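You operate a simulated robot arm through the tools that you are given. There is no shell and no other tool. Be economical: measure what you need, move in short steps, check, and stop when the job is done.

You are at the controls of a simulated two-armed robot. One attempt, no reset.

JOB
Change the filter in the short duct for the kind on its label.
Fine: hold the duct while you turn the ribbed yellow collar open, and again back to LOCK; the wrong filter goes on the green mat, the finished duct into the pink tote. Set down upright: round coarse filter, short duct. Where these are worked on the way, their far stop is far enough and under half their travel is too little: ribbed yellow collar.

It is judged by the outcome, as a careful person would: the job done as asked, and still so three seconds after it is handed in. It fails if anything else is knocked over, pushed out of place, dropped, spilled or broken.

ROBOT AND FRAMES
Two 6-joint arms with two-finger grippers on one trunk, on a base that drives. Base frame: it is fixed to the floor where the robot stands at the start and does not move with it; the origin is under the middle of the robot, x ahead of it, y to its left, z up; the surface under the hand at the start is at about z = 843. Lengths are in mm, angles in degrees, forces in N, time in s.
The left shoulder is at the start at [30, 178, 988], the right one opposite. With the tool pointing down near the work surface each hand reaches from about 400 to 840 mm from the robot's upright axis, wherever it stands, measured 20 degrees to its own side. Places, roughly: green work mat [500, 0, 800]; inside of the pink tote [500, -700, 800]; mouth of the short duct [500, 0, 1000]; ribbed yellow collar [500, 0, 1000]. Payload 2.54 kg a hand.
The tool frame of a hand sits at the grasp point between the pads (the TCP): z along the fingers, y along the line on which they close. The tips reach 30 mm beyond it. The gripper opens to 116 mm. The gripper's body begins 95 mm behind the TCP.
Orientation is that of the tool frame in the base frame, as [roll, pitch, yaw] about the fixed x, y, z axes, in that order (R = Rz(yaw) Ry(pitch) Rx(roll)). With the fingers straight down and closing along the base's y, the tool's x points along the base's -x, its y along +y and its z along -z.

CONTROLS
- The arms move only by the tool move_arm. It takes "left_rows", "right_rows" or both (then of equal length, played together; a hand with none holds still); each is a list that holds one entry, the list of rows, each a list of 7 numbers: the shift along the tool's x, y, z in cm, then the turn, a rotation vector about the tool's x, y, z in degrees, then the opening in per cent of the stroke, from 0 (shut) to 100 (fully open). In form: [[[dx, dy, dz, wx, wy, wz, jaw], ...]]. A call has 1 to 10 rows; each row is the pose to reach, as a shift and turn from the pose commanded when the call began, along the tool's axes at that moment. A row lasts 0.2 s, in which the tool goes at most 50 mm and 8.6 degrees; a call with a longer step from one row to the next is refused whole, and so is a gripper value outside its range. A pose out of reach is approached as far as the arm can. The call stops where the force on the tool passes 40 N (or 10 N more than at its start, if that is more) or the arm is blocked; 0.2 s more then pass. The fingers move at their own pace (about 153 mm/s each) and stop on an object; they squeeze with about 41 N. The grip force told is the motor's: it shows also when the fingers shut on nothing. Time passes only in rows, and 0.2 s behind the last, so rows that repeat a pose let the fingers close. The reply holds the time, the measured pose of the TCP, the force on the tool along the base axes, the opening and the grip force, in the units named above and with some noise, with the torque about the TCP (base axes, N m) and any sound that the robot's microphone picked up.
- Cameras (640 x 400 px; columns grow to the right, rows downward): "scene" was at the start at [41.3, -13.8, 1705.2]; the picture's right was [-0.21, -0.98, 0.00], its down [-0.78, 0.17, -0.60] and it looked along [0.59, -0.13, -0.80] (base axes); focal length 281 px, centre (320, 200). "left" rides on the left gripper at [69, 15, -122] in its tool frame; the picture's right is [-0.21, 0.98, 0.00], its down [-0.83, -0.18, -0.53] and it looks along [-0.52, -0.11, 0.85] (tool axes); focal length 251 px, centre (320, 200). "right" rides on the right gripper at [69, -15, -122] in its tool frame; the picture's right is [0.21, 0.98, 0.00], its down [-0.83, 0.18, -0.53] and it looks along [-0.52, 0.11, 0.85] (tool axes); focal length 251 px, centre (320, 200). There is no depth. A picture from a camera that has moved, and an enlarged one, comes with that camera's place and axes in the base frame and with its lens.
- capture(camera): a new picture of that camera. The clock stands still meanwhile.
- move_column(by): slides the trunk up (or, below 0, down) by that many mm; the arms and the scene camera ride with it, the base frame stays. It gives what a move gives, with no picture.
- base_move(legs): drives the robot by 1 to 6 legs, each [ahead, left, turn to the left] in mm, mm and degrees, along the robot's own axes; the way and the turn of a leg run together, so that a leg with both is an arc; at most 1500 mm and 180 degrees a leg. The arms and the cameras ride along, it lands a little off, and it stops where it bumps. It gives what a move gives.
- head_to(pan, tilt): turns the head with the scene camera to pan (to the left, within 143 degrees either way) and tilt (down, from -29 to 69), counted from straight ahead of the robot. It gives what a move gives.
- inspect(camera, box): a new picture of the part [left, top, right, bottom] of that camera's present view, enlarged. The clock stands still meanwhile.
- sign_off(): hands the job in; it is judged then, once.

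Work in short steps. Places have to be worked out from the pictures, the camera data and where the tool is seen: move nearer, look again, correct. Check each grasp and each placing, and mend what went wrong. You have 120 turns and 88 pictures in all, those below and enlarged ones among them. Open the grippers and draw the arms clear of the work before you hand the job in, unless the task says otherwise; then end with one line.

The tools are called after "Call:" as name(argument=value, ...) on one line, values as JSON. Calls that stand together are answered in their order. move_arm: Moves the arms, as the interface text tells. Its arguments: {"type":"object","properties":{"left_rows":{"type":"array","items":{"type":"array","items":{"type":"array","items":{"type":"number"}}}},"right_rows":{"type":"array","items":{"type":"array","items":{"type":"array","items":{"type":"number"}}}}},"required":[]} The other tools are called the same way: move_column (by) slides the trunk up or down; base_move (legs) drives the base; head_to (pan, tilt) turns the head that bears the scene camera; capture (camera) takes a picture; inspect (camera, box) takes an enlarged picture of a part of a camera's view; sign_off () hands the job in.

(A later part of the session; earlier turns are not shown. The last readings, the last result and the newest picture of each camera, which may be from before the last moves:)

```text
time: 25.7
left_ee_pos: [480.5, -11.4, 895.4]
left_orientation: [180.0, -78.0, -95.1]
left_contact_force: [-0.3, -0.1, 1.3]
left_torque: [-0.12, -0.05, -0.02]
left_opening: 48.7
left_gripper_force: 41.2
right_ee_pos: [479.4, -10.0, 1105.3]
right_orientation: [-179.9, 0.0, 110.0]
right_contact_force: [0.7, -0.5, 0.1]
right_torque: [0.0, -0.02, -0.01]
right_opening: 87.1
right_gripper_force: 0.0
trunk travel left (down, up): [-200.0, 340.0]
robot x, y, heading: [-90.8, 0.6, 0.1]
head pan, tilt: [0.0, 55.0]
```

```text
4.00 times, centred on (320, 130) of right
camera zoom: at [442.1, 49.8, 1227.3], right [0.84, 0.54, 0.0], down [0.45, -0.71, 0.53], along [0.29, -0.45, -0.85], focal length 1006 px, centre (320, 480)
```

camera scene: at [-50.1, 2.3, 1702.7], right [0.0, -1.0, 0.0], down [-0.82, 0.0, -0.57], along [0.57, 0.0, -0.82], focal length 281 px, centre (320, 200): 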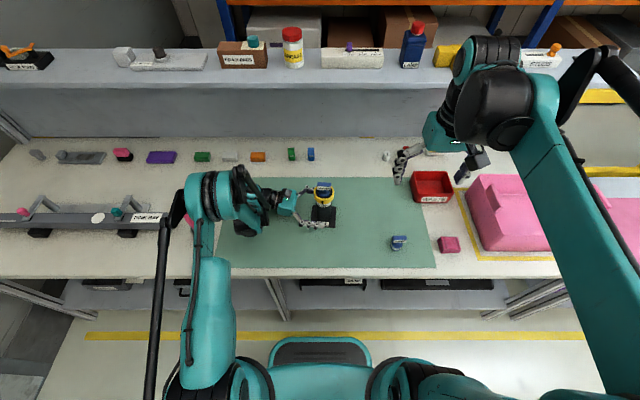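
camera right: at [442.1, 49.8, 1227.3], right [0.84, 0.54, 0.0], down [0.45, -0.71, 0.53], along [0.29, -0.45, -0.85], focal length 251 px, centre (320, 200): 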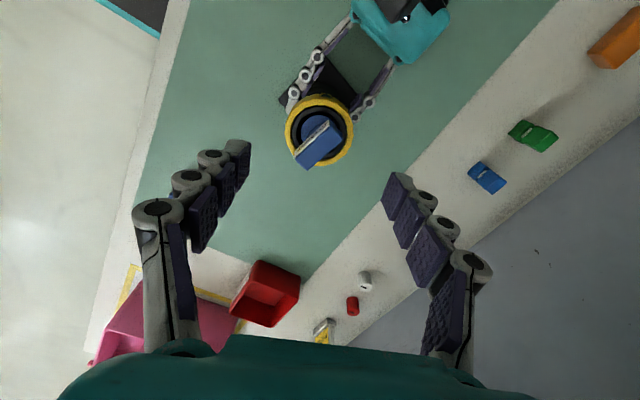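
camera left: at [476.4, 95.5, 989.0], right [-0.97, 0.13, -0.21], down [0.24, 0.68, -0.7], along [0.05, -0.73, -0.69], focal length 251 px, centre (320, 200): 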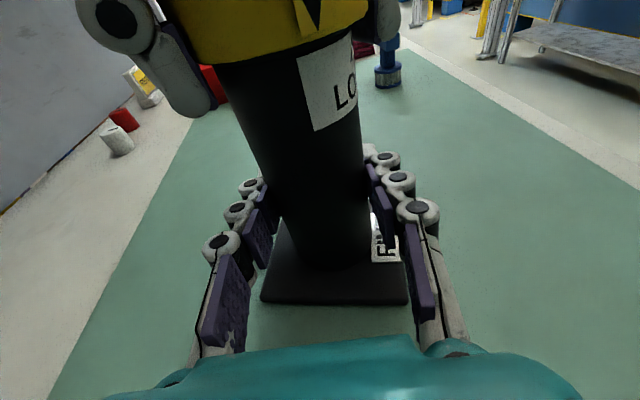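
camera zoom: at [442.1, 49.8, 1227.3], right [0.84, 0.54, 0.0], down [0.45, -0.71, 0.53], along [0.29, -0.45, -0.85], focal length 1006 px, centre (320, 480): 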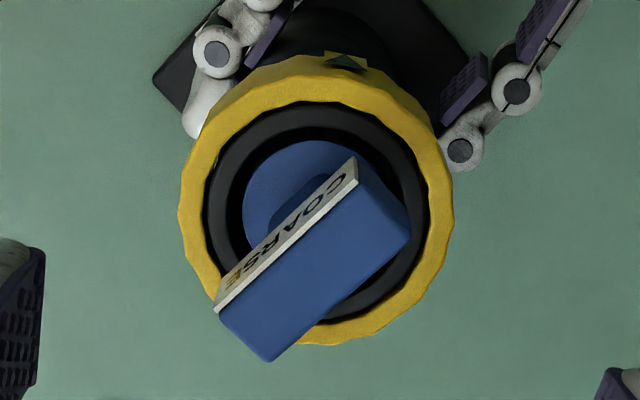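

Handle centre ≈(478.5,-9), its line 14.5° from y. I turn the hand to yaw 76° and descend to the handle.

Call:
move_arm(right_rows=[[[0, 0, 0, 0, 0, 8.5, 60], [0, 0, 0, 0, 0, 17, 60], [0, 0, 0, 0, 0, 25.5, 60], [0, 0, 0, 0, 0, 34, 60], [0, 0, 2.5, 0, 0, 34, 60], [0, 0, 5, 0, 0, 34, 60], [0, 0, 6.6, 0, 0, 34, 60], [0, 0, 6.6, 0, 0, 34, 60]]])

Call:
capture(camera="right")

```text
time: 27.5
left_ee_pos: [481.9, -10.7, 895.8]
left_orientation: [179.9, -77.9, -94.9]
left_contact_force: [-0.5, 0.6, 1.5]
left_torque: [-0.11, -0.06, 0.01]
left_opening: 48.9
left_gripper_force: 41.0
right_ee_pos: [479.0, -10.1, 1037.8]
right_orientation: [180.0, 0.1, 76.1]
right_contact_force: [-0.5, 0.3, 0.3]
right_torque: [0.02, 0.01, -0.02]
right_opening: 69.5
right_gripper_force: 0.1
trunk travel left (down, up): [-200.0, 340.0]
robot x, y, heading: [-93.9, -0.9, -0.0]
head pan, tilt: [0.0, 55.0]
```

```text
50 pictures are left
camera right: at [480.4, 60.6, 1160.3], right [1.0, -0.03, 0.0], down [-0.02, -0.85, 0.53], along [-0.02, -0.53, -0.85], focal length 251 px, centre (320, 200)
```

right: 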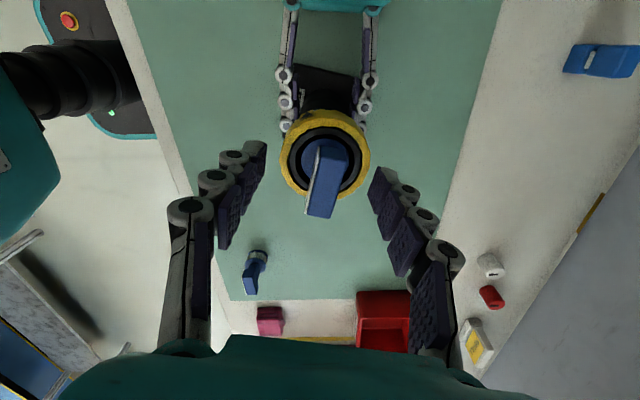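

The handle is between the pads and aligned. Close and then draw up 20 mm gently.

Call:
move_arm(right_rows=[[[0, 0, 0, 0, 0, 0, 40], [0, 0, 0, 0, 0, 0, 20], [0, 0, 0, 0, 0, 0, 0], [0, 0, 0, 0, 0, 0, 0], [0, 0, -1, 0, 0, 0, 0], [0, 0, -2, 0, 0, 0, 0]]])

Call:
capture(camera="right")

```text
time: 28.9
left_ee_pos: [482.4, -8.7, 894.8]
left_orientation: [180.0, -78.0, -95.1]
left_contact_force: [1.2, -0.2, 2.2]
left_torque: [-0.15, -0.09, 0.04]
left_opening: 49.0
left_gripper_force: 41.4
right_ee_pos: [479.4, -10.4, 1058.6]
right_orientation: [180.0, -0.1, 76.0]
right_contact_force: [0.6, 0.5, -0.3]
right_torque: [0.01, 0.0, 0.02]
right_opening: 14.3
right_gripper_force: 40.3
trunk travel left (down, up): [-200.0, 340.0]
robot x, y, heading: [-92.3, -0.0, 0.1]
head pan, tilt: [0.0, 55.0]
```

```text
49 pictures are left
camera right: at [481.3, 60.1, 1181.2], right [1.0, -0.03, 0.0], down [-0.02, -0.85, 0.53], along [-0.02, -0.53, -0.85], focal length 251 px, centre (320, 200)
```

right: 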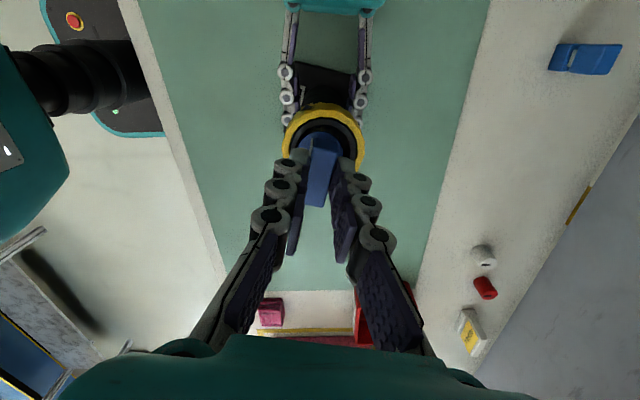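

The filter slides free. Lift it another 100 mm to clear the duct.

Call:
move_arm(right_rows=[[[0, 0, -2.5, 0, 0, 0, 0], [0, 0, -5, 0, 0, 0, 0], [0, 0, -7.5, 0, 0, 0, 0], [0, 0, -10, 0, 0, 0, 0], [0, 0, -10, 0, 0, 0, 0]]])

Call:
inspect(camera="scene", box=[240, 110, 400, 240])

```text
time: 30.1
left_ee_pos: [482.2, -10.9, 896.8]
left_orientation: [-179.9, -78.0, -95.0]
left_contact_force: [0.3, 0.7, 1.2]
left_torque: [-0.08, -0.07, -0.03]
left_opening: 48.8
left_gripper_force: 41.0
right_ee_pos: [479.2, -11.0, 1160.2]
right_orientation: [-180.0, 0.0, 76.0]
right_contact_force: [0.5, 0.2, -0.4]
right_torque: [0.01, 0.0, 0.0]
right_opening: 14.5
right_gripper_force: 40.9
trunk travel left (down, up): [-200.0, 340.0]
robot x, y, heading: [-91.0, 0.4, 0.0]
head pan, tilt: [0.0, 55.0]
```

```text
3.08 times, centred on (320, 175) of scene
camera zoom: at [-50.1, 2.0, 1702.6], right [0.0, -1.0, 0.0], down [-0.82, 0.0, -0.57], along [0.57, 0.0, -0.82], focal length 864 px, centre (320, 277)
```

zoom: 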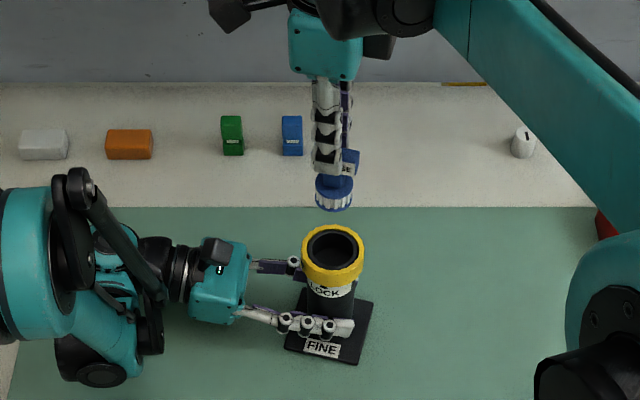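

The COARSE filter is out (bottom ~80 mm below TCP). I carry it to a free spot on the mat at (590,-150).

Call:
move_arm(right_rows=[[[-2.2, 2.8, 0, 0, 0, 0, 0], [-4.4, 5.6, 0, 0, 0, 0, 0], [-6.6, 8.5, 0, 0, 0, 0, 0], [-8.8, 11.4, 0, 0, 0, 0, 0], [-10.9, 14.2, 0, 0, 0, 0, 0], [-10.9, 14.2, 4, 0, 0, 0, 0], [-10.9, 14.2, 8, 0, 0, 0, 0], [-10.9, 14.2, 12, 0, 0, 0, 0], [-10.9, 14.2, 16, 0, 0, 0, 0], [-10.9, 14.2, 20, 0, 0, 0, 0]]])

Call:
inspect(camera="scene", box=[280, 110, 440, 240])

Call:
capture(camera="right")

```text
time: 32.3
left_ee_pos: [482.4, -10.6, 895.4]
left_orientation: [-179.9, -78.0, -95.0]
left_contact_force: [0.7, -0.2, 1.0]
left_torque: [-0.19, -0.17, 0.04]
left_opening: 48.8
left_gripper_force: 40.9
right_ee_pos: [590.7, -149.4, 958.4]
right_orientation: [180.0, 0.0, 76.0]
right_contact_force: [-0.5, 0.9, -0.1]
right_torque: [-0.01, 0.04, 0.0]
right_opening: 14.3
right_gripper_force: 41.1
trunk travel left (down, up): [-200.0, 340.0]
robot x, y, heading: [-91.9, -2.1, -0.1]
head pan, tilt: [0.0, 55.0]
```

```text
3.08 times, centred on (360, 175) of scene
camera zoom: at [-49.8, 1.8, 1702.7], right [0.0, -1.0, 0.0], down [-0.82, 0.0, -0.57], along [0.57, 0.0, -0.82], focal length 864 px, centre (197, 277)
```

zoom: 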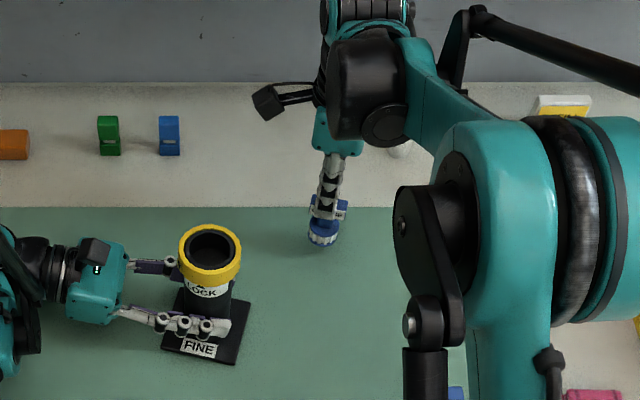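

```text
46 pictures are left
camera right: at [592.8, -78.8, 1080.4], right [1.0, -0.03, 0.0], down [-0.02, -0.85, 0.53], along [-0.02, -0.53, -0.85], focal length 251 px, centre (320, 200)
```

right: 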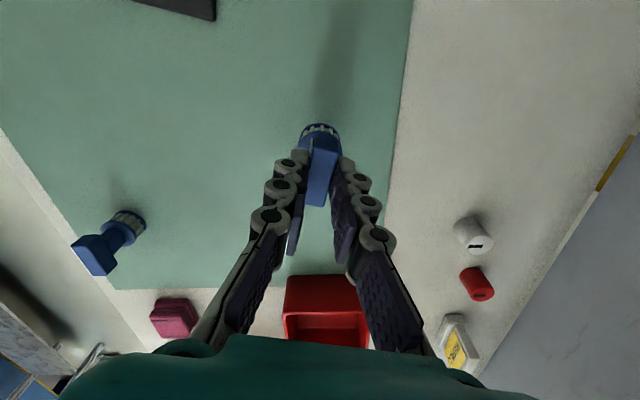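

Clear spot on the mat. Descend gently to z≈930 and check force.

Call:
move_arm(right_rows=[[[0, 0, 1, 0, 0, 0, 0], [0, 0, 2, 0, 0, 0, 0], [0, 0, 2.6, 0, 0, 0, 0], [0, 0, 2.8, 0, 0, 0, 0], [0, 0, 3.0, 0, 0, 0, 0]]])

Call:
inspect(camera="scene", box=[320, 150, 400, 210])

```text
time: 33.5
left_ee_pos: [482.4, -10.5, 896.0]
left_orientation: [-180.0, -77.9, -95.0]
left_contact_force: [0.0, 0.5, 1.6]
left_torque: [-0.15, -0.06, 0.01]
left_opening: 48.5
left_gripper_force: 41.1
right_ee_pos: [590.9, -150.7, 929.2]
right_orientation: [-180.0, -0.1, 76.0]
right_contact_force: [0.6, -1.1, -1.1]
right_torque: [0.0, -0.03, -0.01]
right_opening: 14.3
right_gripper_force: 40.7
trunk travel left (down, up): [-200.0, 340.0]
robot x, y, heading: [-91.9, -1.5, 0.1]
head pan, tilt: [0.0, 55.0]
```

```text
6.67 times, centred on (360, 180) of scene
camera zoom: at [-50.1, 1.9, 1702.7], right [0.0, -1.0, 0.0], down [-0.82, 0.0, -0.57], along [0.57, 0.0, -0.82], focal length 1872 px, centre (53, 333)
```

zoom: 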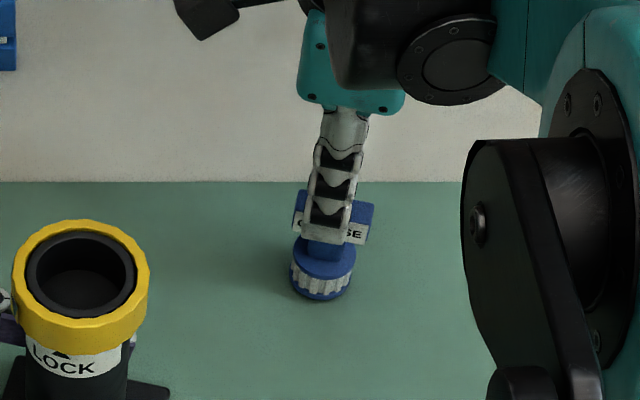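

Almost touching. Lower 3 mm more.

Call:
move_arm(right_rows=[[[0, 0, 0.15, 0, 0, 0, 0], [0, 0, 0.3, 0, 0, 0, 0], [0, 0, 0.3, 0, 0, 0, 0]]])

```text
time: 34.3
left_ee_pos: [481.5, -10.8, 895.9]
left_orientation: [179.9, -78.0, -95.1]
left_contact_force: [0.1, -0.5, 1.9]
left_torque: [-0.14, -0.08, 0.01]
left_opening: 48.7
left_gripper_force: 41.1
right_ee_pos: [590.5, -149.4, 925.8]
right_orientation: [180.0, 0.0, 76.1]
right_contact_force: [-0.8, 0.5, 0.2]
right_torque: [-0.01, 0.06, -0.02]
right_opening: 14.2
right_gripper_force: 40.5
trunk travel left (down, up): [-200.0, 340.0]
robot x, y, heading: [-90.6, 2.6, 0.0]
head pan, tilt: [0.0, 55.0]
```

Call:
move_arm(right_rows=[[[0, 0, 0.15, 0, 0, 0, 0], [0, 0, 0.3, 0, 0, 0, 0], [0, 0, 0.3, 0, 0, 0, 0]]])

```text
time: 35.1
left_ee_pos: [480.7, -10.5, 896.3]
left_orientation: [-179.8, -78.0, -95.3]
left_contact_force: [-0.1, 0.1, -0.2]
left_torque: [0.02, -0.02, 0.0]
left_opening: 48.9
left_gripper_force: 40.8
right_ee_pos: [589.7, -149.8, 924.2]
right_orientation: [179.9, 0.0, 75.9]
right_contact_force: [1.5, 0.9, 15.6]
right_torque: [-0.17, -0.16, 0.02]
right_opening: 14.5
right_gripper_force: 40.1
trunk travel left (down, up): [-200.0, 340.0]
robot x, y, heading: [-92.0, 1.4, -0.1]
head pan, tilt: [0.0, 55.0]
```

Contact (15.6 N). Ease up 1 mm, open, and rise.

Call:
move_arm(right_rows=[[[0, 0, -0.15, 0, 0, 0, 0], [0, 0, -0.15, 0, 0, 0, 20], [0, 0, -0.15, 0, 0, 0, 50], [0, 0, -0.15, 0, 0, 0, 50], [0, 0, -4, 0, 0, 0, 50], [0, 0, -8, 0, 0, 0, 50], [0, 0, -12, 0, 0, 0, 50], [0, 0, -16, 0, 0, 0, 50], [0, 0, -20, 0, 0, 0, 50]]])

Call:
capture(camera="right")

```text
time: 37.1
left_ee_pos: [482.2, -10.2, 895.8]
left_orientation: [179.9, -78.0, -94.9]
left_contact_force: [-0.8, 0.3, -0.7]
left_torque: [-0.07, -0.02, -0.01]
left_opening: 48.9
left_gripper_force: 40.4
right_ee_pos: [590.6, -149.5, 1123.4]
right_orientation: [-179.9, 0.0, 76.1]
right_contact_force: [-0.8, 0.4, 0.3]
right_torque: [0.01, 0.0, -0.01]
right_opening: 58.1
right_gripper_force: 0.0
trunk travel left (down, up): [-200.0, 340.0]
robot x, y, heading: [-90.7, 0.9, -0.1]
head pan, tilt: [0.0, 55.0]
```

```text
44 pictures are left
camera right: at [592.9, -79.1, 1246.5], right [1.0, -0.03, 0.0], down [-0.02, -0.85, 0.53], along [-0.02, -0.53, -0.85], focal length 251 px, centre (320, 200)
```

right: 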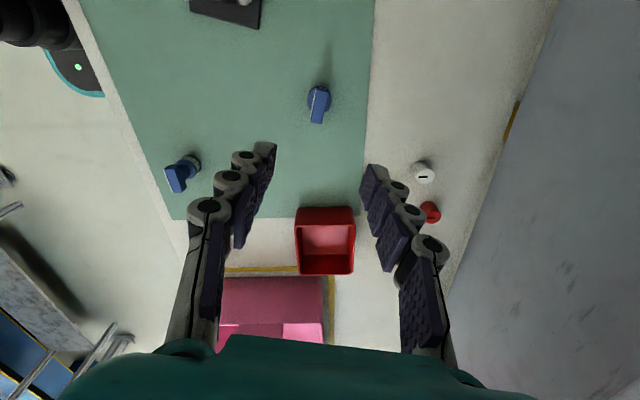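

COARSE stands upright on the mat. Now go over the FINE filter at (361,-255), turning to yaw 90°.

Call:
move_arm(right_rows=[[[-2.6, -3.3, 0, 0, 0, -2.5, 60], [-5.2, -6.6, 0, 0, 0, -5, 60], [-7.9, -9.9, 0, 0, 0, -7.5, 60], [-10.5, -13.2, 0, 0, 0, -10, 60], [-13.2, -16.5, 0, 0, 0, -12, 60], [-15.8, -19.8, 0, 0, 0, -14, 60], [-15.8, -19.8, 4, 0, 0, -14, 60], [-15.8, -19.8, 7, 0, 0, -14, 60], [-15.8, -19.8, 7, 0, 0, -14, 60]]])

Call:
capture(camera="right")

```text
time: 39.1
left_ee_pos: [482.6, -9.9, 894.9]
left_orientation: [-180.0, -78.0, -95.1]
left_contact_force: [0.7, 0.1, 0.0]
left_torque: [-0.14, -0.09, 0.08]
left_opening: 48.5
left_gripper_force: 41.0
right_ee_pos: [360.0, -256.6, 1052.3]
right_orientation: [180.0, -0.1, 89.9]
right_contact_force: [0.4, -0.3, -0.3]
right_torque: [0.0, 0.0, 0.01]
right_opening: 69.6
right_gripper_force: 0.1
trunk travel left (down, up): [-200.0, 340.0]
robot x, y, heading: [-89.3, 0.4, -0.1]
head pan, tilt: [0.0, 55.0]
```

```text
43 pictures are left
camera right: at [344.5, -187.0, 1174.3], right [0.98, 0.21, 0.0], down [0.18, -0.83, 0.53], along [0.11, -0.52, -0.85], focal length 251 px, centre (320, 200)
```

right: 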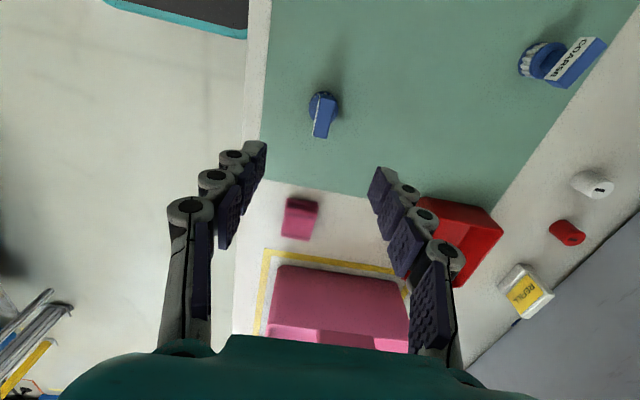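

Zoom in on the FINE handle to fix centre and direction.

Call:
inspect(camera="right", box=[280, 70, 360, 150])

```text
5.00 times, centred on (320, 110) of right
camera zoom: at [344.5, -187.0, 1174.3], right [0.98, 0.21, 0.0], down [0.18, -0.83, 0.53], along [0.11, -0.52, -0.85], focal length 1257 px, centre (320, 650)
```

zoom: 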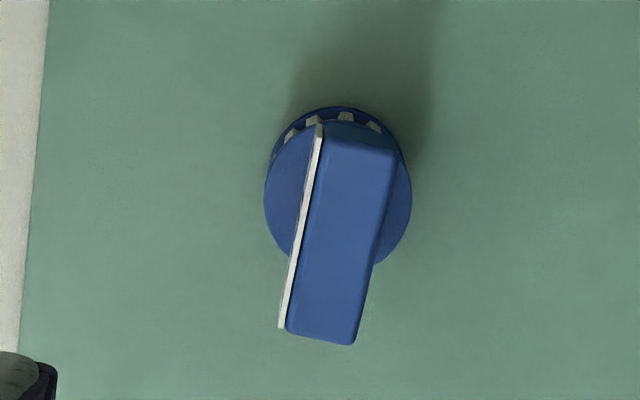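

FINE filter centre is (360.5,-246). Shift 10 mm and descend to z≈926.

Call:
move_arm(right_rows=[[[1.0, 0, 1, 0, 0, 0, 60], [1.0, 0, 4, 0, 0, 0, 60], [1.0, 0, 7, 0, 0, 0, 60], [1.0, 0, 10, 0, 0, 0, 60], [1.0, 0, 12.6, 0, 0, 0, 60], [1.0, 0, 12.6, 0, 0, 0, 60]]])

Call:
capture(camera="right")

```text
time: 40.5
left_ee_pos: [482.4, -10.3, 895.3]
left_orientation: [179.9, -78.1, -95.0]
left_contact_force: [-0.1, -0.2, 0.6]
left_torque: [-0.07, -0.03, -0.03]
left_opening: 48.6
left_gripper_force: 40.6
right_ee_pos: [358.2, -245.3, 925.8]
right_orientation: [180.0, 0.1, 90.0]
right_contact_force: [0.4, 0.1, -1.1]
right_torque: [0.0, 0.0, -0.01]
right_opening: 69.7
right_gripper_force: 0.2
trunk travel left (down, up): [-200.0, 340.0]
robot x, y, heading: [-91.8, -1.8, 0.2]
head pan, tilt: [0.0, 55.0]
```

```text
41 pictures are left
camera right: at [344.3, -176.0, 1048.0], right [0.98, 0.21, 0.0], down [0.18, -0.83, 0.53], along [0.11, -0.52, -0.85], focal length 251 px, centre (320, 200)
```

right: 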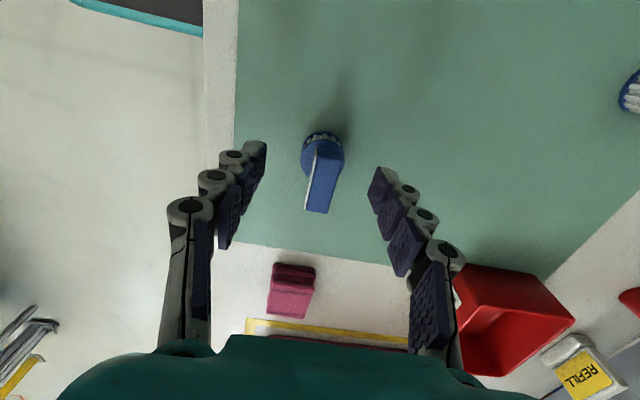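

Alignment matches the earlier good grasp. Close and lift.

Call:
move_arm(right_rows=[[[0, 0, 0, 0, 0, 0, 30], [0, 0, 0, 0, 0, 0, 0], [0, 0, 0, 0, 0, 0, 0], [0, 0, 0, 0, 0, 0, 0], [0, 0, -4.5, 0, 0, 0, 0], [0, 0, -9, 0, 0, 0, 0], [0, 0, -13.5, 0, 0, 0, 0], [0, 0, -18, 0, 0, 0, 0], [0, 0, -23.4, 0, 0, 0, 0]]])

```text
refused: row 9 steps farther than a row can; nothing moved
```

Call:
move_arm(right_rows=[[[0, 0, 0, 0, 0, 0, 30], [0, 0, 0, 0, 0, 0, 0], [0, 0, 0, 0, 0, 0, 0], [0, 0, 0, 0, 0, 0, 0], [0, 0, -4.5, 0, 0, 0, 0], [0, 0, -9, 0, 0, 0, 0], [0, 0, -13.7, 0, 0, 0, 0], [0, 0, -18.6, 0, 0, 0, 0], [0, 0, -23.4, 0, 0, 0, 0]]])

Call:
capture(camera="right")

```text
time: 42.5
left_ee_pos: [482.0, -10.1, 894.3]
left_orientation: [-180.0, -78.0, -95.1]
left_contact_force: [0.0, 0.2, 1.0]
left_torque: [0.01, 0.0, 0.01]
left_opening: 48.5
left_gripper_force: 40.8
right_ee_pos: [360.7, -244.6, 1161.3]
right_orientation: [180.0, 0.0, 90.0]
right_contact_force: [-0.1, 0.3, -0.3]
right_torque: [-0.02, -0.02, -0.02]
right_opening: 14.1
right_gripper_force: 40.9
trunk travel left (down, up): [-200.0, 340.0]
robot x, y, heading: [-91.5, 1.9, -0.1]
head pan, tilt: [0.0, 55.0]
```

```text
40 pictures are left
camera right: at [345.3, -176.1, 1283.7], right [0.98, 0.21, 0.0], down [0.18, -0.83, 0.53], along [0.11, -0.52, -0.85], focal length 251 px, centre (320, 200)
```

right: 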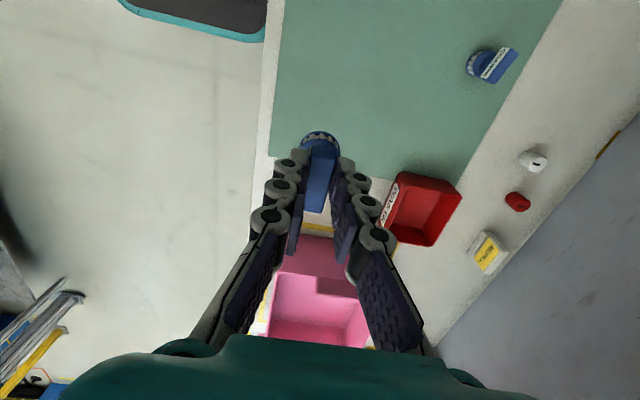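

FINE is held. Carry it over the duct mouth, turning to yaw 76°.

Call:
move_arm(right_rows=[[[3.4, 1.7, 0, 0, 0, 2, 0], [6.8, 3.4, 0, 0, 0, 4, 0], [10.2, 5.1, 0, 0, 0, 6, 0], [13.6, 6.8, 0, 0, 0, 8, 0], [17, 8.5, 0, 0, 0, 10, 0], [20.4, 10.2, 0, 0, 0, 12, 0], [23.6, 11.9, 0, 0, 0, 14, 0], [23.6, 11.9, 0, 0, 0, 14, 0]]])

Call:
inspect(camera="scene", box=[260, 120, 380, 230])

Call:
capture(camera="right")

```text
time: 44.3
left_ee_pos: [482.7, -11.1, 894.9]
left_orientation: [-180.0, -78.0, -95.0]
left_contact_force: [0.5, 0.4, -0.4]
left_torque: [-0.05, -0.03, -0.04]
left_opening: 48.6
left_gripper_force: 41.3
right_ee_pos: [479.7, -7.8, 1160.6]
right_orientation: [-179.9, 0.0, 75.8]
right_contact_force: [0.5, -0.5, 0.5]
right_torque: [0.0, -0.01, 0.03]
right_opening: 14.4
right_gripper_force: 40.7
trunk travel left (down, up): [-200.0, 340.0]
robot x, y, heading: [-94.1, 0.4, -0.1]
head pan, tilt: [0.0, 55.0]
```

```text
3.64 times, centred on (320, 175) of scene
camera zoom: at [-50.3, 1.2, 1702.7], right [0.0, -1.0, 0.0], down [-0.82, 0.0, -0.57], along [0.57, 0.0, -0.82], focal length 1021 px, centre (320, 291)
```

zoom: 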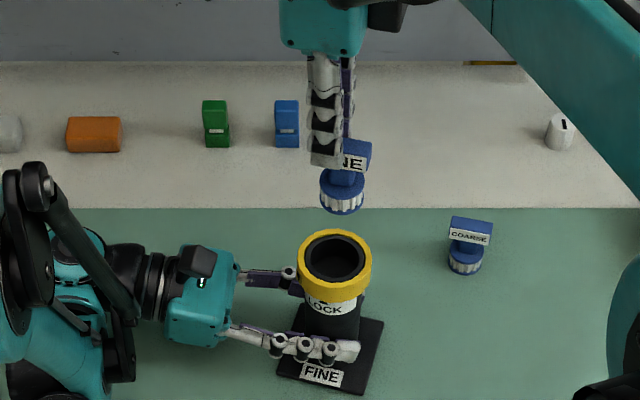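

```text
38 pictures are left
camera right: at [481.5, 61.4, 1282.9], right [1.0, -0.03, 0.0], down [-0.02, -0.85, 0.53], along [-0.02, -0.53, -0.85], focal length 251 px, centre (320, 200)
```

right: 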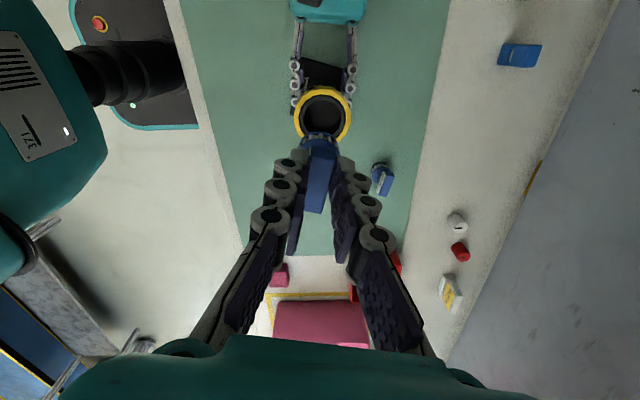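

The filter seems ~3 mm to the right of the mouth axis. I zoom in for a finer comparison.

Call:
inspect(camera="scene", box=[300, 155, 350, 205])

Call:
inspect(camera="right", box=[285, 75, 365, 165])

```text
8.00 times, centred on (325, 180) of scene
camera zoom: at [-50.3, 1.2, 1702.7], right [0.0, -1.0, 0.0], down [-0.82, 0.0, -0.57], along [0.57, 0.0, -0.82], focal length 2246 px, centre (280, 360)
```

zoom: 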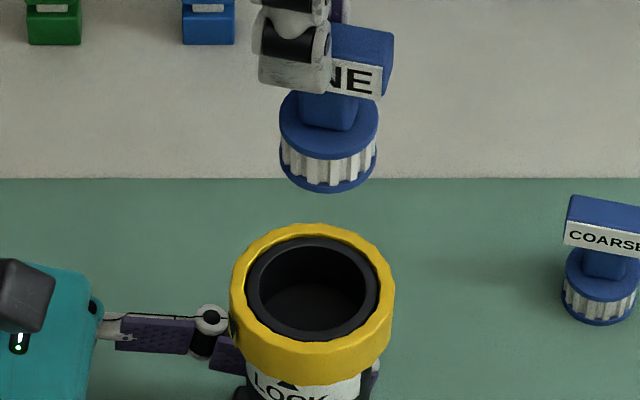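

```text
4.44 times, centred on (325, 120) of right
camera zoom: at [481.5, 61.4, 1282.9], right [1.0, -0.03, 0.0], down [-0.02, -0.85, 0.53], along [-0.02, -0.53, -0.85], focal length 1118 px, centre (298, 556)
```

zoom: 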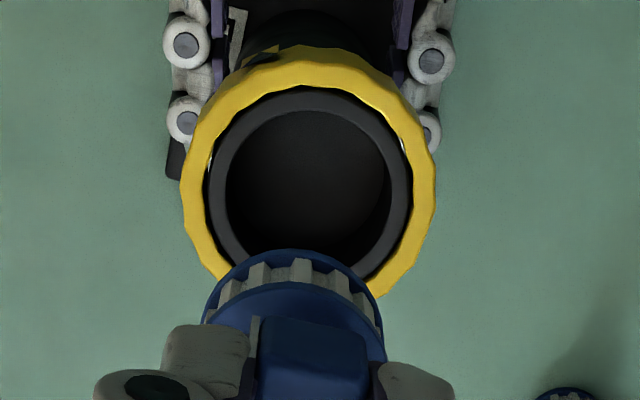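

By the two views the filter should go +4.5 mm in y and +2.5 mm in x. Apply that, lower 50 mm, and recheck.

Call:
move_arm(right_rows=[[[0.5, 0.16, 0, 0, 0, 0, 0], [0.5, 0.16, 2, 0, 0, 0, 0], [0.5, 0.16, 4, 0, 0, 0, 0], [0.5, 0.16, 5.5, 0, 0, 0, 0], [0.5, 0.16, 5.5, 0, 0, 0, 0]]])

Call:
inspect(camera="scene", box=[300, 155, 350, 205])

Call:
inspect(camera="right", box=[275, 75, 365, 165])

```text
time: 45.5
left_ee_pos: [482.9, -10.2, 896.1]
left_orientation: [-180.0, -78.1, -95.0]
left_contact_force: [0.0, -0.6, -0.1]
left_torque: [-0.04, -0.01, 0.0]
left_opening: 48.7
left_gripper_force: 40.7
right_ee_pos: [482.0, -4.2, 1104.8]
right_orientation: [-180.0, 0.0, 76.1]
right_contact_force: [-0.3, 0.0, -0.1]
right_torque: [0.01, -0.03, -0.02]
right_opening: 14.4
right_gripper_force: 41.1
trunk travel left (down, up): [-200.0, 340.0]
robot x, y, heading: [-88.2, 1.8, 0.0]
head pan, tilt: [0.0, 55.0]
```

```text
8.00 times, centred on (325, 180) of scene
camera zoom: at [-49.9, 1.9, 1702.7], right [0.0, -1.0, 0.0], down [-0.82, 0.0, -0.57], along [0.57, 0.0, -0.82], focal length 2246 px, centre (280, 360)
```

zoom: 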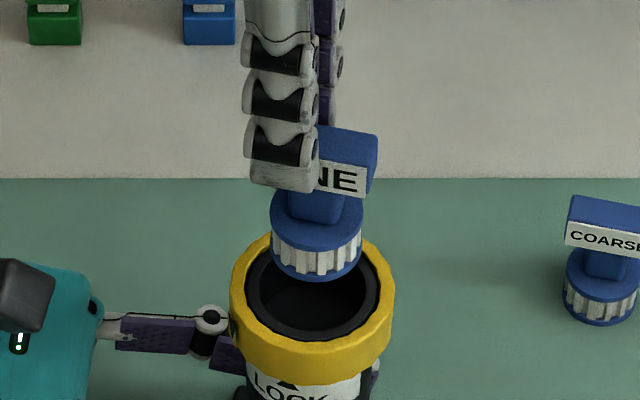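

```text
4.44 times, centred on (320, 120) of right
camera zoom: at [484.5, 65.4, 1226.8], right [1.0, -0.03, 0.0], down [-0.02, -0.85, 0.53], along [-0.02, -0.53, -0.85], focal length 1118 px, centre (320, 556)
```

zoom: 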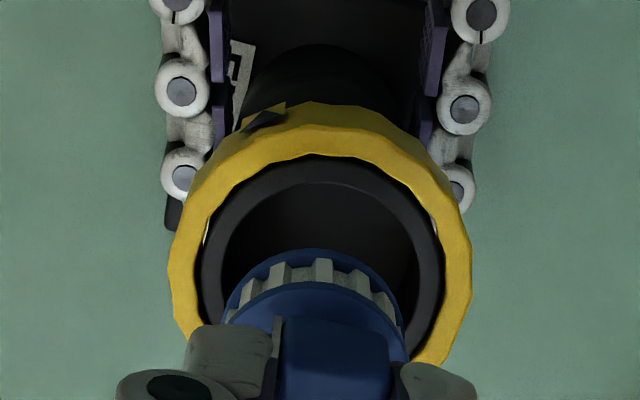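

Nearly centred (≈1 mm). Fine shift and lower into the mouth.

Call:
move_arm(right_rows=[[[0.12, 0.05, 1, 0, 0, 0, 0], [0.12, 0.05, 2, 0, 0, 0, 0], [0.12, 0.05, 2.8, 0, 0, 0, 0], [0.12, 0.05, 3.4, 0, 0, 0, 0], [0.12, 0.05, 4, 0, 0, 0, 0]]])

Call:
inspect(camera="scene", box=[300, 155, 350, 205])

```text
time: 46.7
left_ee_pos: [482.8, -10.2, 896.3]
left_orientation: [-179.9, -78.1, -95.0]
left_contact_force: [0.3, 1.1, 0.4]
left_torque: [-0.02, -0.01, 0.02]
left_opening: 48.7
left_gripper_force: 41.1
right_ee_pos: [482.7, -4.6, 1065.0]
right_orientation: [-180.0, 0.0, 75.9]
right_contact_force: [0.1, 0.4, -0.5]
right_torque: [0.01, -0.02, -0.01]
right_opening: 14.4
right_gripper_force: 40.5
trunk travel left (down, up): [-200.0, 340.0]
robot x, y, heading: [-95.8, 1.4, 0.1]
head pan, tilt: [0.0, 55.0]
```

```text
8.00 times, centred on (325, 180) of scene
camera zoom: at [-49.8, 1.9, 1702.7], right [0.0, -1.0, 0.0], down [-0.82, 0.0, -0.57], along [0.57, 0.0, -0.82], focal length 2246 px, centre (280, 360)
```

zoom: 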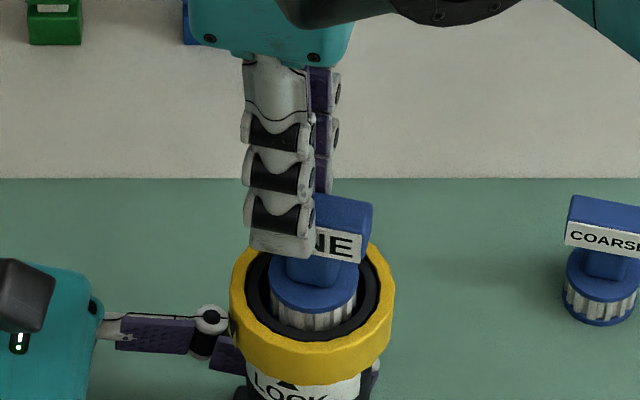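

It has entered the mouth with no force. Lower the rest to the seated height (~1038).

Call:
move_arm(right_rows=[[[0, 0, 0.6, 0, 0, 0, 0], [0, 0, 1.2, 0, 0, 0, 0], [0, 0, 1.8, 0, 0, 0, 0], [0, 0, 2.3, 0, 0, 0, 0], [0, 0, 2.5, 0, 0, 0, 0]]])

```text
time: 47.9
left_ee_pos: [481.0, -8.9, 895.0]
left_orientation: [-179.7, -77.9, -95.3]
left_contact_force: [0.8, 0.6, 1.4]
left_torque: [-0.5, 0.03, 0.05]
left_opening: 48.4
left_gripper_force: 40.6
right_ee_pos: [483.2, -3.1, 1041.6]
right_orientation: [179.9, -0.1, 76.0]
right_contact_force: [0.0, 1.1, 12.2]
right_torque: [0.06, 0.06, -0.01]
right_opening: 14.2
right_gripper_force: 40.7
trunk travel left (down, up): [-200.0, 340.0]
robot x, y, heading: [-93.5, 1.2, 0.1]
head pan, tilt: [0.0, 55.0]
stopped in row 5 (right hand): the force on the tool passed its limit at 42 N (the readings are from after the stop); the commanded pose is now the measured one
```

Seated at 1041.6 (expected ~1040). Release and look.

Call:
move_arm(right_rows=[[[0, 0, 0, 0, 0, 0, 10], [0, 0, 0, 0, 0, 0, 30], [0, 0, 0, 0, 0, 0, 60], [0, 0, -3, 0, 0, 0, 60], [0, 0, -6, 0, 0, 0, 60], [0, 0, -6.4, 0, 0, 0, 60]]])

Call:
inspect(camera="scene", box=[300, 155, 350, 205])

Call:
inspect(camera="right", box=[260, 60, 380, 180])

```text
time: 49.3
left_ee_pos: [482.0, -11.1, 894.7]
left_orientation: [-180.0, -77.9, -95.2]
left_contact_force: [-0.1, 0.1, 8.5]
left_torque: [-0.5, -0.1, 0.01]
left_opening: 48.7
left_gripper_force: 40.3
right_ee_pos: [482.4, -2.7, 1105.3]
right_orientation: [-180.0, 0.0, 75.9]
right_contact_force: [0.0, 0.0, -0.1]
right_torque: [0.0, -0.03, 0.01]
right_opening: 69.7
right_gripper_force: 0.0
trunk travel left (down, up): [-200.0, 340.0]
robot x, y, heading: [-90.2, 4.6, -0.1]
head pan, tilt: [0.0, 55.0]
```

```text
8.00 times, centred on (325, 180) of scene
camera zoom: at [-50.8, 2.1, 1702.7], right [0.0, -1.0, 0.0], down [-0.82, 0.0, -0.57], along [0.57, 0.0, -0.82], focal length 2246 px, centre (280, 360)
```

zoom: 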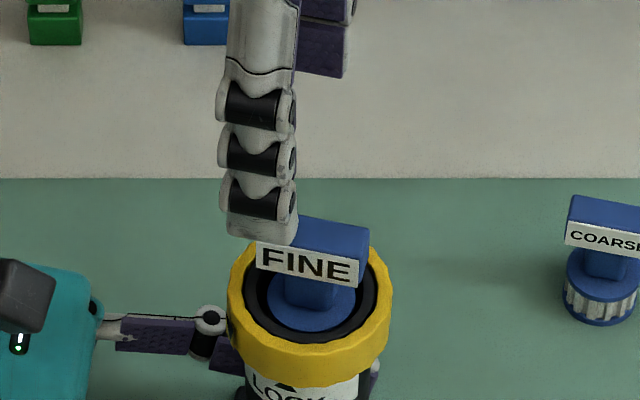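

```text
3.33 times, centred on (320, 120) of right
camera zoom: at [484.0, 66.8, 1228.1], right [1.0, -0.03, 0.0], down [-0.02, -0.85, 0.53], along [-0.01, -0.53, -0.85], focal length 838 px, centre (320, 467)
```

zoom: 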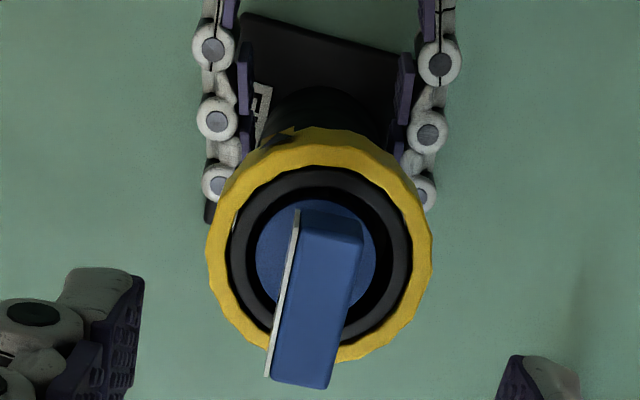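

FINE is seated at the same depth as the old one. Now regrip the collar: shift -3 mm in y, turn back to yaw 110°, descend and look.

Call:
move_arm(right_rows=[[[-0.29, 0.07, 0, 0, 0, -8.5, 75], [-0.29, 0.07, 0, 0, 0, -17, 75], [-0.29, 0.07, 0, 0, 0, -25.5, 75], [-0.29, 0.07, 0, 0, 0, -34, 75], [-0.29, 0.07, 3, 0, 0, -34, 75], [-0.29, 0.07, 6, 0, 0, -34, 75], [-0.29, 0.07, 9, 0, 0, -34, 75], [-0.29, 0.07, 11.7, 0, 0, -34, 75], [-0.29, 0.07, 11.7, 0, 0, -34, 75]]])

Call:
capture(camera="right")

```text
time: 51.3
left_ee_pos: [481.8, -10.5, 895.2]
left_orientation: [-179.9, -77.9, -94.9]
left_contact_force: [0.8, 0.5, 9.3]
left_torque: [-0.52, -0.09, 0.12]
left_opening: 48.7
left_gripper_force: 41.1
right_ee_pos: [483.6, -6.3, 989.0]
right_orientation: [-179.9, 0.0, 109.9]
right_contact_force: [0.1, 0.0, -0.6]
right_torque: [-0.02, 0.01, -0.02]
right_opening: 87.1
right_gripper_force: 0.2
trunk travel left (down, up): [-200.0, 340.0]
robot x, y, heading: [-93.2, -3.7, 0.0]
head pan, tilt: [0.0, 55.0]
```

```text
30 pictures are left
camera right: at [444.6, 53.5, 1111.2], right [0.84, 0.54, 0.0], down [0.45, -0.71, 0.53], along [0.29, -0.45, -0.85], focal length 251 px, centre (320, 200)
```

right: 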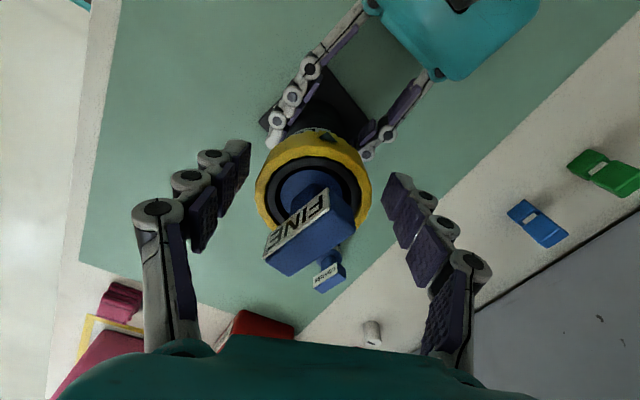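

Ring sits ~4 mm toward the left finger. Shift and close on the collar.

Call:
move_arm(right_rows=[[[0, -0.35, 0, 0, 0, 0, 75], [0, -0.35, 0, 0, 0, 0, 60], [0, -0.35, 0, 0, 0, 0, 40], [0, -0.35, 0, 0, 0, 0, 0], [0, -0.35, 0, 0, 0, 0, 0]]])

```text
time: 52.5
left_ee_pos: [482.0, -10.2, 895.0]
left_orientation: [-180.0, -77.9, -95.1]
left_contact_force: [-7.2, -3.1, 5.5]
left_torque: [-0.25, -0.27, 0.16]
left_opening: 48.7
left_gripper_force: 41.3
right_ee_pos: [479.4, -7.2, 988.3]
right_orientation: [179.9, 0.1, 110.0]
right_contact_force: [11.3, 3.7, 7.9]
right_torque: [0.0, -0.59, 0.04]
right_opening: 60.3
right_gripper_force: 41.0
trunk travel left (down, up): [-200.0, 340.0]
robot x, y, heading: [-93.4, -0.2, -0.2]
head pan, tilt: [0.0, 55.0]
```

Gripped. Turn counter-clockwise back towards LOCK, 32° first.

Call:
move_arm(right_rows=[[[0, 0.15, 0, 0, 0, 0, 0], [0, 0.15, 0, 0, 0, -6, 0], [0, 0.15, 0, 0, 0, -12, 0], [0, 0.15, 0, 0, 0, -19, 0], [0, 0.15, 0, 0, 0, -26, 0], [0, 0.15, 0, 0, 0, -32, 0]]])

Call:
inspect(camera="scene", box=[290, 160, 350, 220])

```text
time: 53.9
left_ee_pos: [482.6, -10.5, 894.2]
left_orientation: [-179.8, -77.8, -95.0]
left_contact_force: [19.5, 2.7, -3.6]
left_torque: [-0.44, 0.67, 0.01]
left_opening: 48.7
left_gripper_force: 41.1
right_ee_pos: [478.9, -8.0, 989.6]
right_orientation: [-180.0, -0.1, 142.1]
right_contact_force: [-23.4, -4.1, 17.6]
right_torque: [-0.12, 1.0, -0.1]
right_opening: 60.3
right_gripper_force: 41.3
trunk travel left (down, up): [-200.0, 340.0]
robot x, y, heading: [-91.8, 2.6, 0.1]
head pan, tilt: [0.0, 55.0]
```

```text
6.67 times, centred on (320, 190) of scene
camera zoom: at [-51.6, 1.5, 1702.7], right [0.0, -1.0, 0.0], down [-0.82, 0.0, -0.57], along [0.57, 0.0, -0.82], focal length 1872 px, centre (320, 267)
```

zoom: 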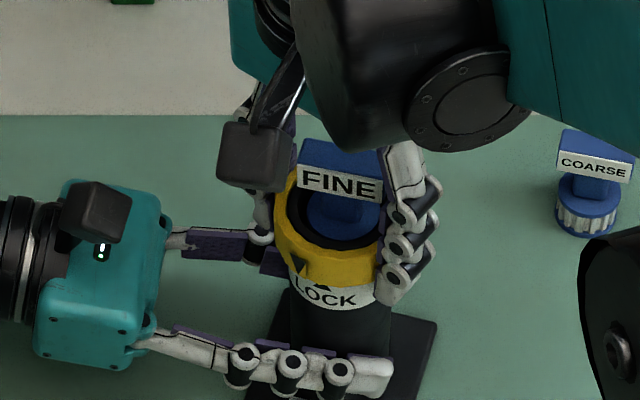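

The arrow is nearing the LOCK mark; side force 23 N, so I shift ~4 mm toward -x while turning on.

Call:
move_arm(right_rows=[[[0.28, -0.28, 0, 0, 0, 0, 0], [0.28, -0.28, 0, 0, 0, -6, 0], [0.28, -0.28, 0, 0, 0, -12, 0], [0.28, -0.28, 0, 0, 0, -18, 0], [0.28, -0.28, 0, 0, 0, -24, 0], [0.28, -0.28, 0, 0, 0, -30, 0]]])

Call:
inspect(camera="scene", box=[290, 160, 350, 220])

```text
time: 55.3
left_ee_pos: [481.2, -10.6, 895.4]
left_orientation: [180.0, -77.8, -95.1]
left_contact_force: [2.1, -4.9, -1.5]
left_torque: [0.09, -0.06, 1.03]
left_opening: 49.6
left_gripper_force: 40.6
right_ee_pos: [476.9, -7.1, 988.4]
right_orientation: [179.9, 0.1, 172.1]
right_contact_force: [-2.3, 1.2, 13.4]
right_torque: [0.16, -0.05, -1.2]
right_opening: 60.3
right_gripper_force: 41.0
trunk travel left (down, up): [-200.0, 340.0]
robot x, y, heading: [-90.7, 4.3, -0.0]
head pan, tilt: [0.0, 55.0]
```

```text
6.67 times, centred on (320, 190) of scene
camera zoom: at [-51.0, 1.6, 1702.7], right [0.0, -1.0, 0.0], down [-0.82, 0.0, -0.57], along [0.57, 0.0, -0.82], focal length 1872 px, centre (320, 267)
```

zoom: 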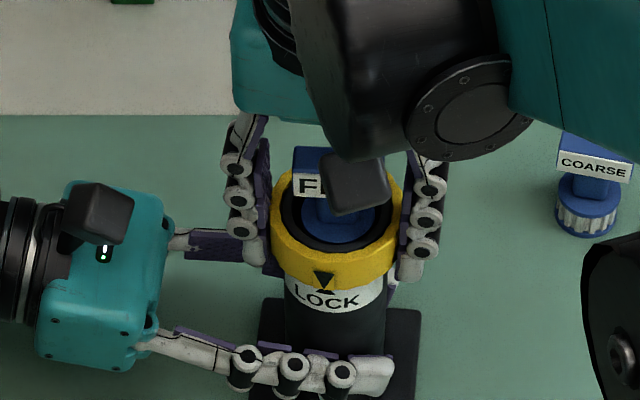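

The arrow is back on LOCK with the stop felt (1.2 N m). The right hand keeps its hold of the collar from above; I open the left hand and withdraw it.

Call:
move_arm(left_rows=[[[0, 0, 0, 0, 0, 0, 60], [0, 0, 0, 0, 0, 0, 85], [0, 0, 0, 0, 0, 0, 85], [0, 0, -3, 0, 0, 0, 85], [0, 0, -6, 0, 0, 0, 85], [0, 0, -9, 0, 0, 0, 85], [0, 0, -12, 0, 0, 0, 85], [0, 0, -15, 0, 0, 0, 85]]])

Call:
capture(camera="scene")

Call:
inspect(camera="scene", box=[290, 160, 350, 220])

```text
time: 57.1
left_ee_pos: [494.2, 137.2, 926.7]
left_orientation: [-179.9, -78.0, -95.1]
left_contact_force: [-0.3, 0.8, 1.1]
left_torque: [0.02, 0.0, 0.0]
left_opening: 98.8
left_gripper_force: 0.1
right_ee_pos: [476.9, -7.4, 988.9]
right_orientation: [-180.0, 0.0, 172.0]
right_contact_force: [-1.7, 1.1, 4.7]
right_torque: [0.11, -0.07, 0.0]
right_opening: 60.5
right_gripper_force: 41.0
trunk travel left (down, up): [-200.0, 340.0]
robot x, y, heading: [-91.4, 0.7, 0.1]
head pan, tilt: [0.0, 55.0]
```

```text
27 pictures are left
camera scene: at [-50.5, 2.4, 1702.7], right [0.0, -1.0, 0.0], down [-0.82, 0.0, -0.57], along [0.57, 0.0, -0.82], focal length 281 px, centre (320, 200)
```

scene: 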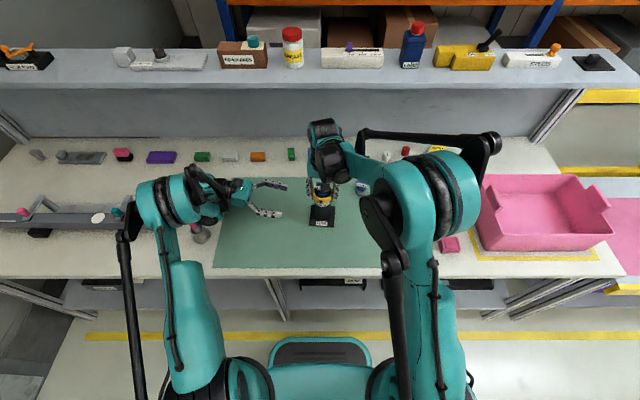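

```text
6.67 times, centred on (320, 190) of scene
camera zoom: at [-50.5, 2.4, 1702.7], right [0.0, -1.0, 0.0], down [-0.82, 0.0, -0.57], along [0.57, 0.0, -0.82], focal length 1872 px, centre (320, 267)
```

zoom: 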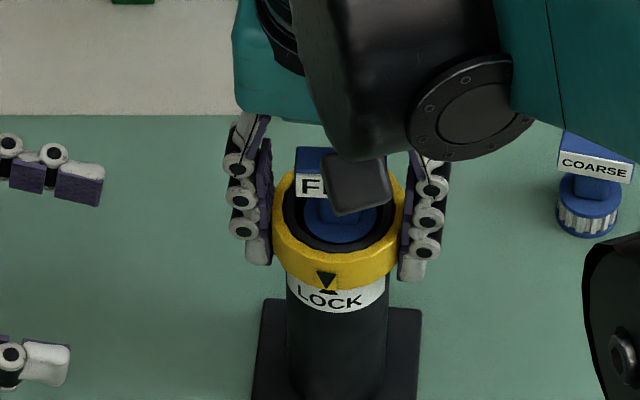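

Arrow on LOCK, duct standing free in the right-hand grip. Lift gently by the collar.

Call:
move_arm(right_rows=[[[0, 0, -1, 0, 0, 0, 0], [0, 0, -2, 0, 0, 0, 0], [0, 0, -3.5, 0, 0, 0, 0], [0, 0, -5, 0, 0, 0, 0], [0, 0, -5, 0, 0, 0, 0]]])

Call:
inspect(camera="scene", box=[270, 140, 370, 240])

```text
time: 58.3
left_ee_pos: [494.9, 135.8, 925.8]
left_orientation: [179.9, -77.9, -94.8]
left_contact_force: [0.0, 1.3, -0.1]
left_torque: [0.0, 0.01, 0.02]
left_opening: 98.6
left_gripper_force: 0.0
right_ee_pos: [477.4, -7.3, 1038.8]
right_orientation: [-179.9, 0.1, 172.0]
right_contact_force: [-0.2, -0.8, -1.3]
right_torque: [-0.02, 0.01, -0.01]
right_opening: 60.3
right_gripper_force: 41.2
trunk travel left (down, up): [-200.0, 340.0]
robot x, y, heading: [-89.8, 1.4, 0.2]
head pan, tilt: [0.0, 55.0]
```

```text
4.00 times, centred on (320, 190) of scene
camera zoom: at [-49.6, 2.0, 1702.6], right [0.0, -1.0, 0.0], down [-0.82, 0.0, -0.57], along [0.57, 0.0, -0.82], focal length 1123 px, centre (320, 240)
```

zoom: 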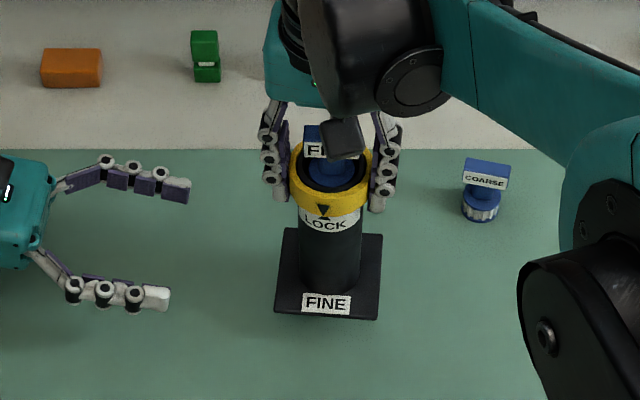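

The duct hangs level and firmly. Raise both hands well above the table before driving.

Call:
move_arm(right_rows=[[[0, 0, -3, 0, 0, 0, 0], [0, 0, -6, 0, 0, 0, 0], [0, 0, -9, 0, 0, 0, 0], [0, 0, -12, 0, 0, 0, 0], [0, 0, -15, 0, 0, 0, 0], [0, 0, -17, 0, 0, 0, 0], [0, 0, -17, 0, 0, 0, 0]]], left_rows=[[[3, 0, -1, 0, 0, 0, 85], [6, 0, -2, 0, 0, 0, 85], [9, 0, -3, 0, 0, 0, 85], [12, 0, -4, 0, 0, 0, 85], [16, 0, -5, 0, 0, 0, 85], [20, 0, -6, 0, 0, 0, 85], [24, 0, -6, 0, 0, 0, 85]]])

Call:
head_to(pan=-55, tilt=40)

Call:
capture(camera="scene")

```text
time: 59.9
left_ee_pos: [495.3, 144.2, 1173.2]
left_orientation: [180.0, -77.7, -95.0]
left_contact_force: [-0.2, 0.2, 0.6]
left_torque: [-0.01, 0.0, -0.01]
left_opening: 98.4
left_gripper_force: 0.0
right_ee_pos: [478.5, -8.8, 1209.6]
right_orientation: [179.9, 0.0, 172.1]
right_contact_force: [0.4, 0.1, -2.1]
right_torque: [0.03, 0.02, 0.0]
right_opening: 60.0
right_gripper_force: 40.9
trunk travel left (down, up): [-200.0, 340.0]
robot x, y, heading: [-89.8, -1.3, -0.1]
head pan, tilt: [0.0, 55.0]
```

```text
time: 61.1
left_ee_pos: [495.9, 145.0, 1172.7]
left_orientation: [180.0, -77.9, -94.9]
left_contact_force: [0.4, -0.1, -0.7]
left_torque: [0.04, -0.01, -0.03]
left_opening: 98.7
left_gripper_force: 0.1
right_ee_pos: [479.0, -7.5, 1208.5]
right_orientation: [-180.0, 0.0, 171.9]
right_contact_force: [0.7, 0.2, -2.2]
right_torque: [-0.01, 0.03, 0.01]
right_opening: 60.1
right_gripper_force: 40.5
trunk travel left (down, up): [-200.0, 340.0]
robot x, y, heading: [-89.9, -2.2, -0.1]
head pan, tilt: [-55.0, 40.0]
```

```text
24 pictures are left
camera scene: at [-73.1, -67.7, 1723.3], right [-0.82, -0.57, 0.0], down [-0.37, 0.53, -0.77], along [0.44, -0.63, -0.64], focal length 281 px, centre (320, 200)
```

scene: 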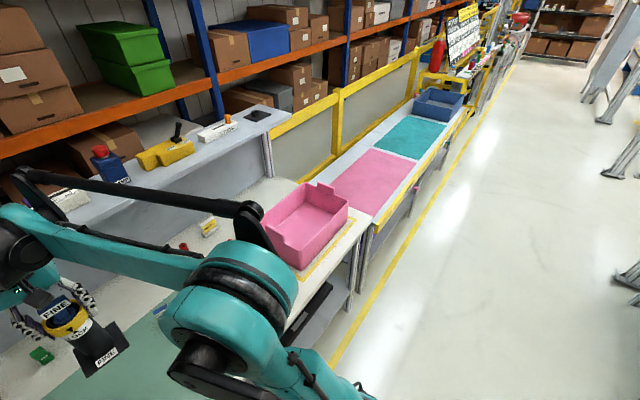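

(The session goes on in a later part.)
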